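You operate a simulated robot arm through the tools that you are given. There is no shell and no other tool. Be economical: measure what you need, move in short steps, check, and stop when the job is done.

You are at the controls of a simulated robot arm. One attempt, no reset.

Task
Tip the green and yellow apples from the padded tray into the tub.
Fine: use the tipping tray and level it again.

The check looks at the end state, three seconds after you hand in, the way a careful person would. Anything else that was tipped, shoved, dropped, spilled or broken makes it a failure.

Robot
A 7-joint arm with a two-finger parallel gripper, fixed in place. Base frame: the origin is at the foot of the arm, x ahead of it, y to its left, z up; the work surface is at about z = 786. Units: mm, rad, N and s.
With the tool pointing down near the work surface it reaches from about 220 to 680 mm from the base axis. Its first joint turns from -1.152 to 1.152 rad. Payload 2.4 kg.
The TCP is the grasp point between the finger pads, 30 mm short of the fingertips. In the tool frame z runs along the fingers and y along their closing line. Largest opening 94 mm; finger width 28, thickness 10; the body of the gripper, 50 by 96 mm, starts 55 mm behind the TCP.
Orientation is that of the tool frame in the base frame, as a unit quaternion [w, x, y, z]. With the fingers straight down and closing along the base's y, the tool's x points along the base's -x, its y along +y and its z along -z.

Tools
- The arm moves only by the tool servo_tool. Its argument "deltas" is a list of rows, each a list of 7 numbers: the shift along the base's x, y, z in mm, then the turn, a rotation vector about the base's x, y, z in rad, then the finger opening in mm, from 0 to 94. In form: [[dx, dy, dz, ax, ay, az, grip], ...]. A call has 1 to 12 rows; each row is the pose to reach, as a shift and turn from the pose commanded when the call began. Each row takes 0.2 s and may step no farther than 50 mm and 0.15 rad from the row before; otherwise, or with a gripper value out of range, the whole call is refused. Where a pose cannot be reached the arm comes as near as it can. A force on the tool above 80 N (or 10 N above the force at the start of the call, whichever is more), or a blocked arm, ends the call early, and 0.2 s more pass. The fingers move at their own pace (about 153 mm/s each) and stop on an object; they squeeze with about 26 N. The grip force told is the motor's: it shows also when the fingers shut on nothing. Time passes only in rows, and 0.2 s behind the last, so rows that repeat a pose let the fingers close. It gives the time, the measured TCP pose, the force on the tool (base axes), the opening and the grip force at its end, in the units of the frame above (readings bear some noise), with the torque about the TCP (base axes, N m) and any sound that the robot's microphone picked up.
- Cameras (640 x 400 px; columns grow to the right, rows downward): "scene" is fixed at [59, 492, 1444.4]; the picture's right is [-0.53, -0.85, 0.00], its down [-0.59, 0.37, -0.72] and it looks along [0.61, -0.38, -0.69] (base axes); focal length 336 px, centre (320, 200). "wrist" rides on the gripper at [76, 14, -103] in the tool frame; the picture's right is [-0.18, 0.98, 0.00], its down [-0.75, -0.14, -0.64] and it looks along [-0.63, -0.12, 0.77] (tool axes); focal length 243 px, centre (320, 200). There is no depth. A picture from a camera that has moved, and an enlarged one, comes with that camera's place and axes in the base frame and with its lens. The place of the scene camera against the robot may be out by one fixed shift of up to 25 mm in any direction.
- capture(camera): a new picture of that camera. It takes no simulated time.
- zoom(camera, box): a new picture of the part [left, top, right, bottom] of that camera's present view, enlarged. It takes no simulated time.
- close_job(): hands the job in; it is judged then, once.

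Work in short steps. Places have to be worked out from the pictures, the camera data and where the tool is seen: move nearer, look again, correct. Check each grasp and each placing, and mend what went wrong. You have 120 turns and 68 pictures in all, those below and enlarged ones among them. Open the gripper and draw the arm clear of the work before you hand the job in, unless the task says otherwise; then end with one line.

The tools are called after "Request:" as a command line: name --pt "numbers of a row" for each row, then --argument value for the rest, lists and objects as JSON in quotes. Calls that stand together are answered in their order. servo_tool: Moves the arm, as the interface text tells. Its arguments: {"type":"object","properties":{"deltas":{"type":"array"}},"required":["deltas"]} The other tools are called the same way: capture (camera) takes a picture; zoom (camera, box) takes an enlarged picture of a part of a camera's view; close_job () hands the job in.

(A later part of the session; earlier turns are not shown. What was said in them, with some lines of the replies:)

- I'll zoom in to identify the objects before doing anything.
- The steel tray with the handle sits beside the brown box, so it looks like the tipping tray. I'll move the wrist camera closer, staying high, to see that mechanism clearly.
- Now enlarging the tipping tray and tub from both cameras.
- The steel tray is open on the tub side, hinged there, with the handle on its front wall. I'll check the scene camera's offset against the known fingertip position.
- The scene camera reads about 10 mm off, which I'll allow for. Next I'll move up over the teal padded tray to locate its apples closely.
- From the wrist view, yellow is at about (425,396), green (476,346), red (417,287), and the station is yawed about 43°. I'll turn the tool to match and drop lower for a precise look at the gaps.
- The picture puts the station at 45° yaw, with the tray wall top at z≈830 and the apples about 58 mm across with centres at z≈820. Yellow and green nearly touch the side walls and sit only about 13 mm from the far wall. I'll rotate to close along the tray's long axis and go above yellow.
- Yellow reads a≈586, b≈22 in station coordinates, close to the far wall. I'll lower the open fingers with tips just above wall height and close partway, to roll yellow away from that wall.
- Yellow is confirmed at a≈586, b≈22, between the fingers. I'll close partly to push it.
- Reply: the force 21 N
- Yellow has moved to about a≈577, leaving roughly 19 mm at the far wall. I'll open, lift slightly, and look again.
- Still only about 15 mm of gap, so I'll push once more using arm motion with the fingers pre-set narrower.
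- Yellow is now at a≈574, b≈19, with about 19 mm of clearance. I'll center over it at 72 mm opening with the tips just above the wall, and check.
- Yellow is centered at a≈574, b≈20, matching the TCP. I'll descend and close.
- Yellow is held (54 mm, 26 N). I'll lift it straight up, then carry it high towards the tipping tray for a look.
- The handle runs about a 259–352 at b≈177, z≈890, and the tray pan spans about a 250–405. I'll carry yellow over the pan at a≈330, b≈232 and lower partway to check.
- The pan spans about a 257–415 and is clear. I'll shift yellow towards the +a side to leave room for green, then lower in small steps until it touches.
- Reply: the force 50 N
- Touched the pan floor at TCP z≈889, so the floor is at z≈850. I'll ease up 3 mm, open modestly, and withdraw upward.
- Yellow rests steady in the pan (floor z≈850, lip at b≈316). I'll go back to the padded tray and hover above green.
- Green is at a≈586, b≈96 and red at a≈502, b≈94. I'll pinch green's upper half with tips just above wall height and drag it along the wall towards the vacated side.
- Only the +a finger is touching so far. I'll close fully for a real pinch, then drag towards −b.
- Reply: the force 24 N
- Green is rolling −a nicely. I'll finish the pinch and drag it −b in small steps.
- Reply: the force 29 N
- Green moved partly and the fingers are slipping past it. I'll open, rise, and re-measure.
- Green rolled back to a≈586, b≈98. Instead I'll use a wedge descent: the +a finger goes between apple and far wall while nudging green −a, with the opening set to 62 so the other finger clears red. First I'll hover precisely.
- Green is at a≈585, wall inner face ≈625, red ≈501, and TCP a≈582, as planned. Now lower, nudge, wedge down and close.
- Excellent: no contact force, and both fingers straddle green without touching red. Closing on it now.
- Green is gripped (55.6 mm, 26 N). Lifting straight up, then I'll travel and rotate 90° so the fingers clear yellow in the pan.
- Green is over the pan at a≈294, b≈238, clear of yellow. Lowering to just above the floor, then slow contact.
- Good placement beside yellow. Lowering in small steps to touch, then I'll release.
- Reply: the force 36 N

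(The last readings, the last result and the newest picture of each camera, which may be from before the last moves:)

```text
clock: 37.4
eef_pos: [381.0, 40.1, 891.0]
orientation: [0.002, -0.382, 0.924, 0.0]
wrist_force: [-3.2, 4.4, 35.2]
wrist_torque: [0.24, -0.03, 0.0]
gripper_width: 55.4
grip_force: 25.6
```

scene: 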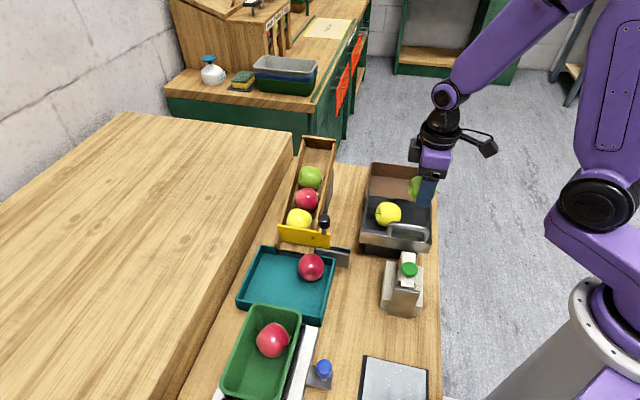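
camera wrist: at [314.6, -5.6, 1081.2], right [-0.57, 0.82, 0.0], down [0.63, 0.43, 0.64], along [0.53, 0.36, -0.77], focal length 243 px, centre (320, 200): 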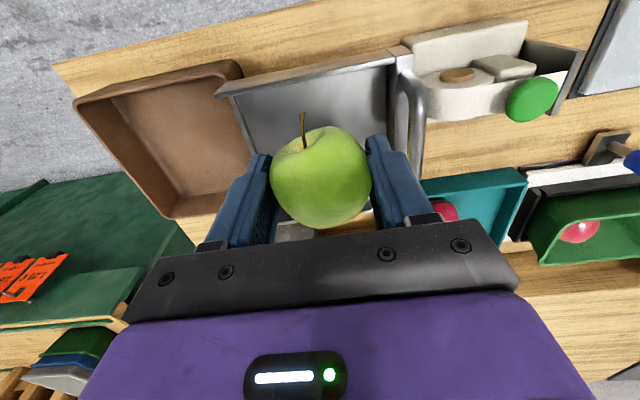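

Contact felt. Easing up 2 mm, opening, and withdrawing.

Request:
servo_tool --pt "0 0 3 0 0 0 40" --pt "0 0 3 0 0 0 56" --pt "0 0 3 0 0 0 64" --pt "0 0 3 0 0 0 72" --pt "0 0 3 0 0 0 76" --pt "0 0 35 0 0 0 76" --pt "0 0 75 0 0 0 76" --pt "0 0 110 0 0 0 76"

Request:
capture --camera "wrist"

Request:
zoom --camera "scene" --box '[330, 140, 460, 260]'

```text
clock: 39.2
eef_pos: [379.2, 38.6, 999.5]
orientation: [0.0, -0.383, 0.924, -0.001]
wrist_force: [-0.4, -0.7, 0.7]
wrist_torque: [-0.02, -0.01, -0.04]
gripper_width: 76.1
grip_force: 0.0
```

```text
25 pictures are left
camera wrist: at [315.9, -4.8, 1102.4], right [-0.56, 0.83, 0.0], down [0.63, 0.43, 0.64], along [0.53, 0.36, -0.77], focal length 243 px, centre (320, 200)
```

wrist: 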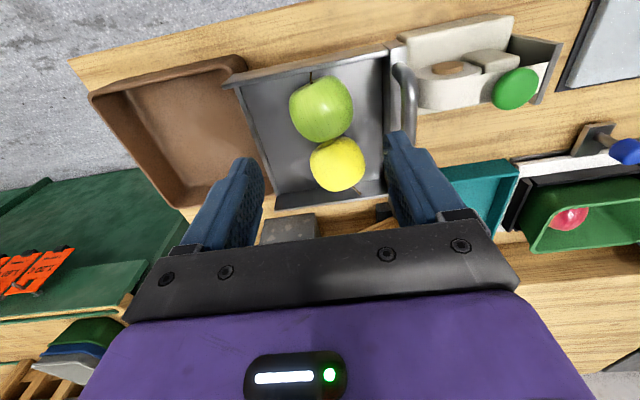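

```text
3.33 times, centred on (395, 200) of scene
camera zoom: at [59.0, 492.0, 1444.4], right [-0.53, -0.85, 0.0], down [-0.59, 0.37, -0.72], along [0.61, -0.38, -0.69], focal length 1121 px, centre (70, 200)
```

zoom: 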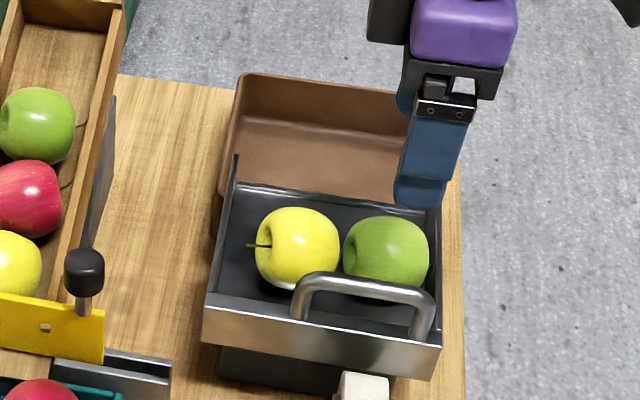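

Both apples sit in the pan. Next I'll hover above the handle bar (a≈306, b≈177) to measure it closely.

Request:
servo_tool --pt "-12 17 0 0 0 0 40" --pt "-25 35 0 0 0 0 40" --pt "-37.7 52.6 -25 0 0 0 40" --pt "-37.7 52.6 -50 0 0 0 40"

Request:
capture --camera "wrist"

Request:
zoom --camera "scene" --box '[340, 170, 460, 270]'

```text
clock: 40.2
eef_pos: [339.8, 92.2, 949.1]
orientation: [0.0, -0.382, 0.924, 0.0]
wrist_force: [0.0, 1.0, -0.2]
wrist_torque: [-0.04, -0.01, 0.03]
gripper_width: 40.1
grip_force: 0.0
```

```text
23 pictures are left
camera wrist: at [277.8, 48.8, 1052.3], right [-0.56, 0.83, 0.0], down [0.63, 0.43, 0.64], along [0.53, 0.36, -0.77], focal length 243 px, centre (320, 200)
```

wrist: 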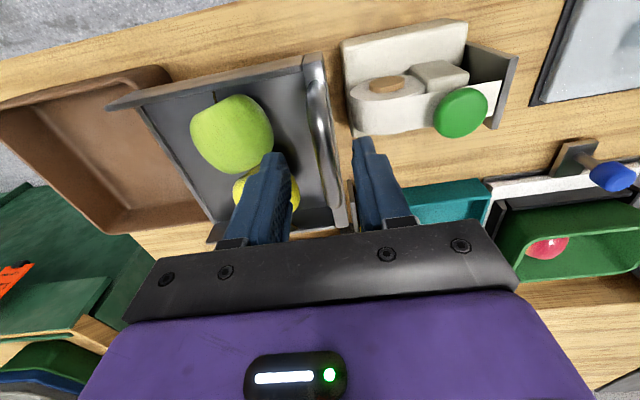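

```text
4.00 times, centred on (400, 220) of scene
camera zoom: at [59.0, 492.0, 1444.4], right [-0.53, -0.85, 0.0], down [-0.59, 0.37, -0.72], along [0.61, -0.38, -0.69], focal length 1345 px, centre (0, 120)
```

zoom: 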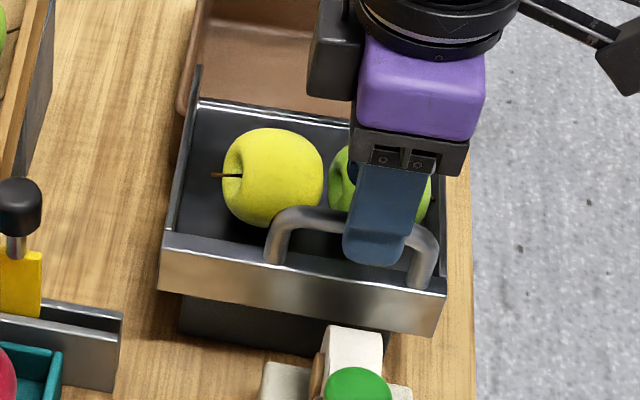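

Request:
zoom --camera "wrist" --box '[230, 40, 410, 240]'

```text
2.00 times, centred on (320, 140) of wrist
camera zoom: at [277.8, 48.8, 1052.3], right [-0.56, 0.83, 0.0], down [0.63, 0.43, 0.64], along [0.53, 0.36, -0.77], focal length 485 px, centre (320, 320)
```

zoom: 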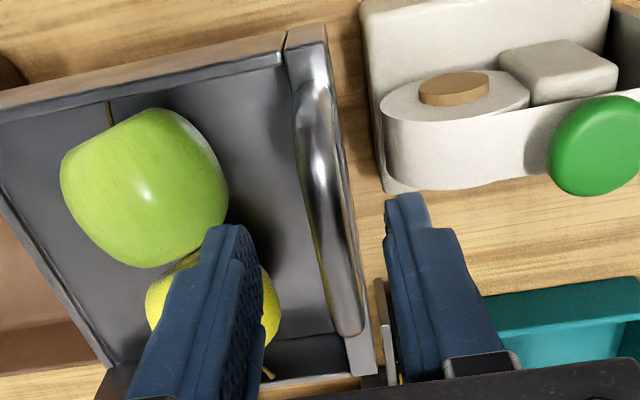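

The bar sits at b≈174, z≈905 (triangulated), with the wall top well below it. I'll descend straddling it so the tips stay above the wall, then close.

Request:
servo_tool --pt "-0.7 0.7 -15 0 0 0 36" --pt "-0.7 0.7 -30 0 0 0 36" --pt "-0.7 0.7 -41 0 0 0 36" --pt "-0.7 0.7 -41 0 0 0 36"

Request:
zoom --camera "scene" --box '[350, 180, 450, 265]'

Request:
zoom --camera "wrist" --box '[210, 60, 430, 240]'

```text
clock: 41.2
eef_pos: [340.1, 93.3, 908.5]
orientation: [0.0, -0.382, 0.924, 0.001]
wrist_force: [0.5, -0.4, -0.5]
wrist_torque: [0.03, 0.0, -0.01]
gripper_width: 35.9
grip_force: 0.0
```

```text
4.71 times, centred on (400, 222) of scene
camera zoom: at [59.0, 492.0, 1444.4], right [-0.53, -0.85, 0.0], down [-0.59, 0.37, -0.72], along [0.61, -0.38, -0.69], focal length 1582 px, centre (-56, 94)
```

zoom: 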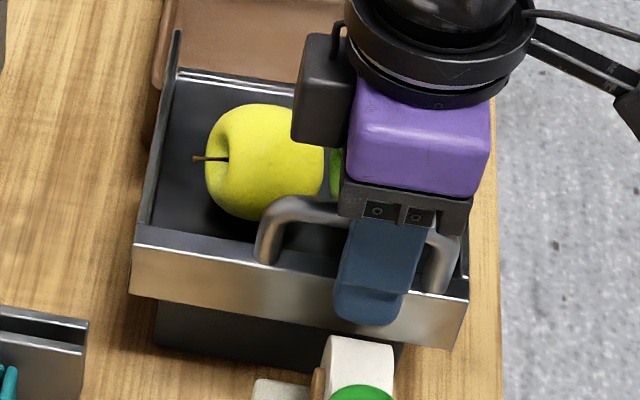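

```text
2.22 times, centred on (320, 150) of wrist
camera zoom: at [276.3, 48.7, 1011.3], right [-0.56, 0.83, 0.0], down [0.63, 0.43, 0.64], along [0.53, 0.36, -0.77], focal length 539 px, centre (320, 311)
```

zoom: 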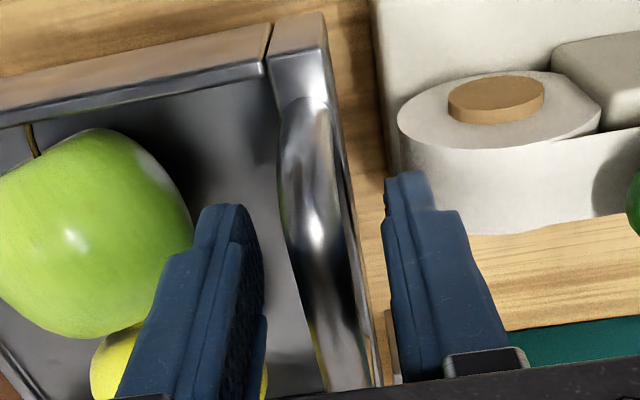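

The bar lies midway between the fingers. Closing on it.

Request:
servo_tool --pt "0 0 0 0 0 0 24" --pt "0 0 0 0 0 0 12" --pt "0 0 0 0 0 0 2" --pt "0 0 0 0 0 0 2"

Request:
zoom --camera "wrist" --box '[210, 60, 430, 240]'

```text
clock: 42.2
eef_pos: [338.9, 94.3, 909.5]
orientation: [0.0, -0.384, 0.923, -0.001]
wrist_force: [-21.5, 29.1, 14.9]
wrist_torque: [-0.66, 0.21, -0.15]
gripper_width: 15.9
grip_force: 45.0
```

```text
2.22 times, centred on (320, 150) of wrist
camera zoom: at [275.0, 50.1, 1011.8], right [-0.57, 0.82, 0.0], down [0.63, 0.44, 0.64], along [0.53, 0.36, -0.77], focal length 539 px, centre (320, 311)
```

zoom: 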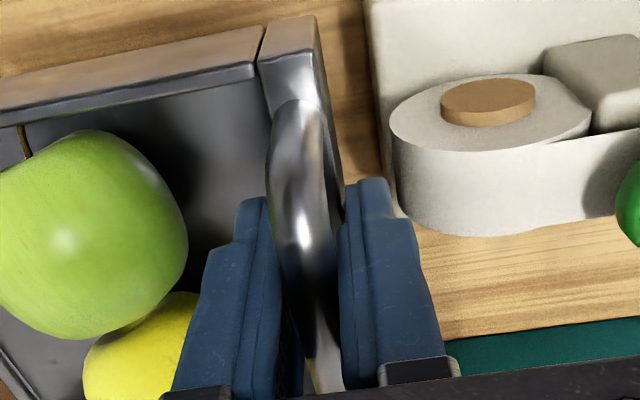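

The bar is gripped (15.9 mm) with some −b side load. I'll relieve that by 2 mm and make a small test lift along the hinge arc (pivot assumed b≈316, z≈850).

Request:
servo_tool --pt "-1.4 1.4 0 0 0 0 2" --pt "0.8 -0.8 6.9 0.035 0.035 0 2" --pt "3 -3 13.9 0.071 0.071 0 2"

Request:
zoom --camera "scene" --box '[330, 140, 460, 265]'

```text
clock: 43.0
eef_pos: [341.7, 89.3, 924.0]
orientation: [-0.02, -0.381, 0.923, 0.046]
wrist_force: [-6.4, 12.1, 5.6]
wrist_torque: [-0.91, 0.78, 0.18]
gripper_width: 15.8
grip_force: 45.3
```

```text
3.20 times, centred on (395, 202) of scene
camera zoom: at [58.8, 492.3, 1444.3], right [-0.53, -0.85, 0.0], down [-0.59, 0.36, -0.72], along [0.61, -0.38, -0.69], focal length 1076 px, centre (80, 192)
```

zoom: 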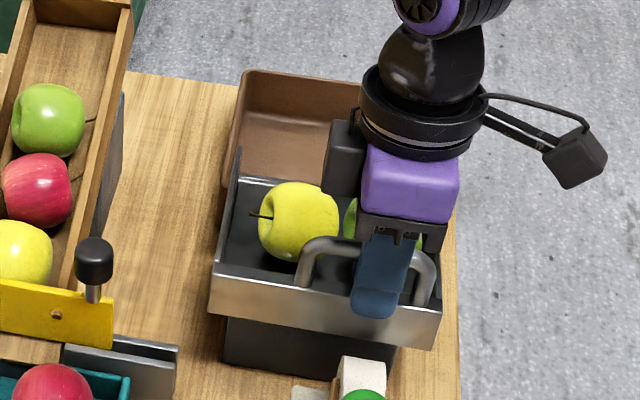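

The tray tilts freely with low force. Continuing along the arc to about 0.35 rad.

Request:
servo_tool --pt "2.6 -2.6 6.7 0.035 0.035 0 2" --pt "5.4 -5.4 13.2 0.071 0.071 0 2" --pt "8.4 -8.4 19.5 0.106 0.106 0 2" --pt "11.6 -11.6 25.6 0.141 0.141 0 2" --pt "15.1 -15.1 31.4 0.177 0.177 0 2"

Request:
zoom --camera "scene" --box '[330, 130, 460, 265]'

```text
clock: 44.2
eef_pos: [359.0, 74.3, 953.4]
orientation: [-0.067, -0.376, 0.91, 0.161]
wrist_force: [-6.1, -15.2, -7.2]
wrist_torque: [0.15, -0.09, 0.05]
gripper_width: 16.3
grip_force: 45.0
```

```text
2.96 times, centred on (395, 198) of scene
camera zoom: at [58.9, 491.6, 1444.6], right [-0.53, -0.85, 0.0], down [-0.59, 0.37, -0.72], along [0.61, -0.38, -0.69], focal length 996 px, centre (98, 207)
```

zoom: 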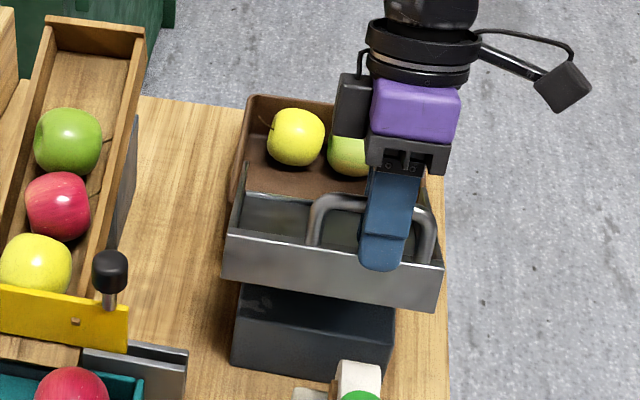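

Both apples have rolled into the tub. Reversing the arc to bring the tray back level.

Request:
servo_tool --pt "-3.5 3.5 -5.8 -0.036 -0.036 0 2" --pt "-6.7 6.7 -11.9 -0.071 -0.071 0 2" --pt "-9.7 9.7 -18.2 -0.106 -0.106 0 2" --pt "-12.5 12.5 -24.7 -0.142 -0.142 0 2" --pt "-15.1 15.1 -31.4 -0.177 -0.177 0 2" --pt "-17.3 17.3 -38.4 -0.213 -0.213 0 2" --pt "-19.5 19.5 -45.3 -0.248 -0.248 0 2" --pt "-19.5 19.5 -45.3 -0.248 -0.248 0 2"

Request:
zoom --camera "scene" --box '[330, 130, 460, 265]'

```text
clock: 46.0
eef_pos: [337.8, 93.9, 910.6]
orientation: [-0.001, -0.382, 0.924, 0.0]
wrist_force: [-4.0, -6.5, -2.9]
wrist_torque: [-0.83, 0.87, 0.03]
gripper_width: 15.8
grip_force: 45.1
```

```text
2.96 times, centred on (395, 198) of scene
camera zoom: at [58.9, 491.8, 1444.5], right [-0.53, -0.85, 0.0], down [-0.59, 0.37, -0.72], along [0.61, -0.38, -0.69], focal length 996 px, centre (98, 207)
```

zoom: 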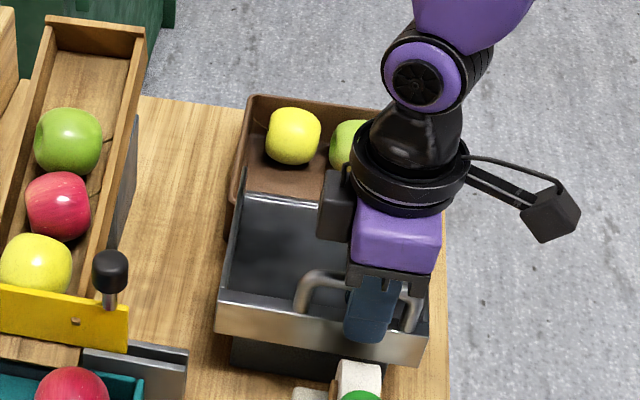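

The tray is nearly at its original height (910.6 vs 909.5). I'll press down 2 mm to seat it on its stop, then check the force.

Request:
servo_tool --pt "0 0 -1 0 0 0 2" --pt "0 0 -2 0 0 0 2" --pt "0 0 -2 0 0 0 2"

```text
clock: 46.8
eef_pos: [337.7, 94.9, 908.7]
orientation: [-0.002, -0.383, 0.924, -0.001]
wrist_force: [-21.6, -0.4, 30.2]
wrist_torque: [0.06, -0.27, -0.01]
gripper_width: 16.0
grip_force: 44.9
```

The upward reaction of 30 N shows the tray is seated on its stop. Opening slowly and withdrawing straight up.

Request:
servo_tool --pt "0 0 1 0 0 0 8" --pt "0 0 1 0 0 0 20" --pt "0 0 1 0 0 0 30" --pt "0 0 1 0 0 0 36" --pt "0 0 15 0 0 0 36" --pt "0 0 45 0 0 0 36" --pt "0 0 85 0 0 0 36" --pt "0 0 125 0 0 0 50" --pt "-20 20 160 0 0 0 80"

Request:
zoom --camera "scene" --box '[330, 130, 460, 265]'

```text
clock: 48.8
eef_pos: [319.8, 114.4, 1070.0]
orientation: [-0.001, -0.382, 0.924, 0.0]
wrist_force: [-0.2, 0.6, -0.5]
wrist_torque: [0.0, 0.04, 0.01]
gripper_width: 80.2
grip_force: 0.0
```

```text
2.96 times, centred on (395, 198) of scene
camera zoom: at [59.0, 492.0, 1444.4], right [-0.53, -0.85, 0.0], down [-0.59, 0.37, -0.72], along [0.61, -0.38, -0.69], focal length 996 px, centre (98, 207)
```

zoom: 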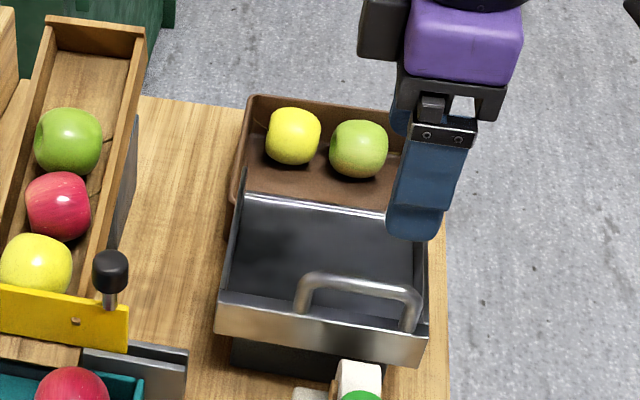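

The tray is back level and matches its starting pixels, with both apples in the tub. I'll draw the arm clear and do a final full check.

Request:
servo_tool --pt "-10 10 30 0 0 0 94" --pt "-20 10 65 0 0 -0.1 94" --pt "-30 5 100 0 0 -0.2 94" --pt "-40 0 130 0 0 -0.3 94" --pt "-40 -30 130 0 0 -0.4 94" --pt "-40 -60 130 0 0 -0.5 94"

Request:
capture --camera "scene"

Request:
zoom --camera "scene" --box '[200, 130, 450, 400]'

```text
clock: 50.2
eef_pos: [279.9, 53.2, 1199.5]
orientation: [0.0, -0.141, 0.99, 0.0]
wrist_force: [-0.2, -0.1, -0.2]
wrist_torque: [0.02, -0.01, 0.01]
gripper_width: 93.6
grip_force: 0.0
```

```text
13 pictures are left
```

scene: 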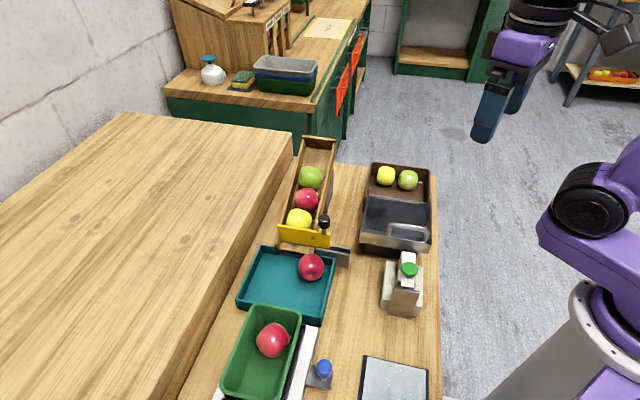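

```text
1.48 times, centred on (325, 265) of scene
camera zoom: at [59.0, 492.0, 1444.4], right [-0.53, -0.85, 0.0], down [-0.59, 0.37, -0.72], along [0.61, -0.38, -0.69], focal length 498 px, centre (313, 104)
```

zoom: 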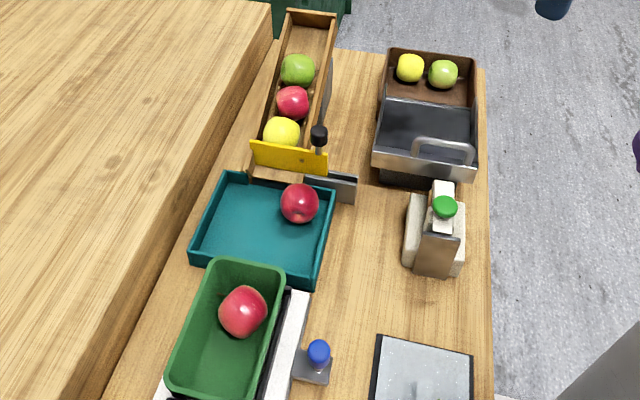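

The green and yellow apples are in the tub, the tray is level, everything else looks unmoved, and the arm is clear with the gripper open. Handing in.

Request:
close_job

```text
The job is handed in.
```

The green and yellow apples from the padded tray are in the brown tub and the tipping tray is level again; in the last pictures nothing else had visibly moved.
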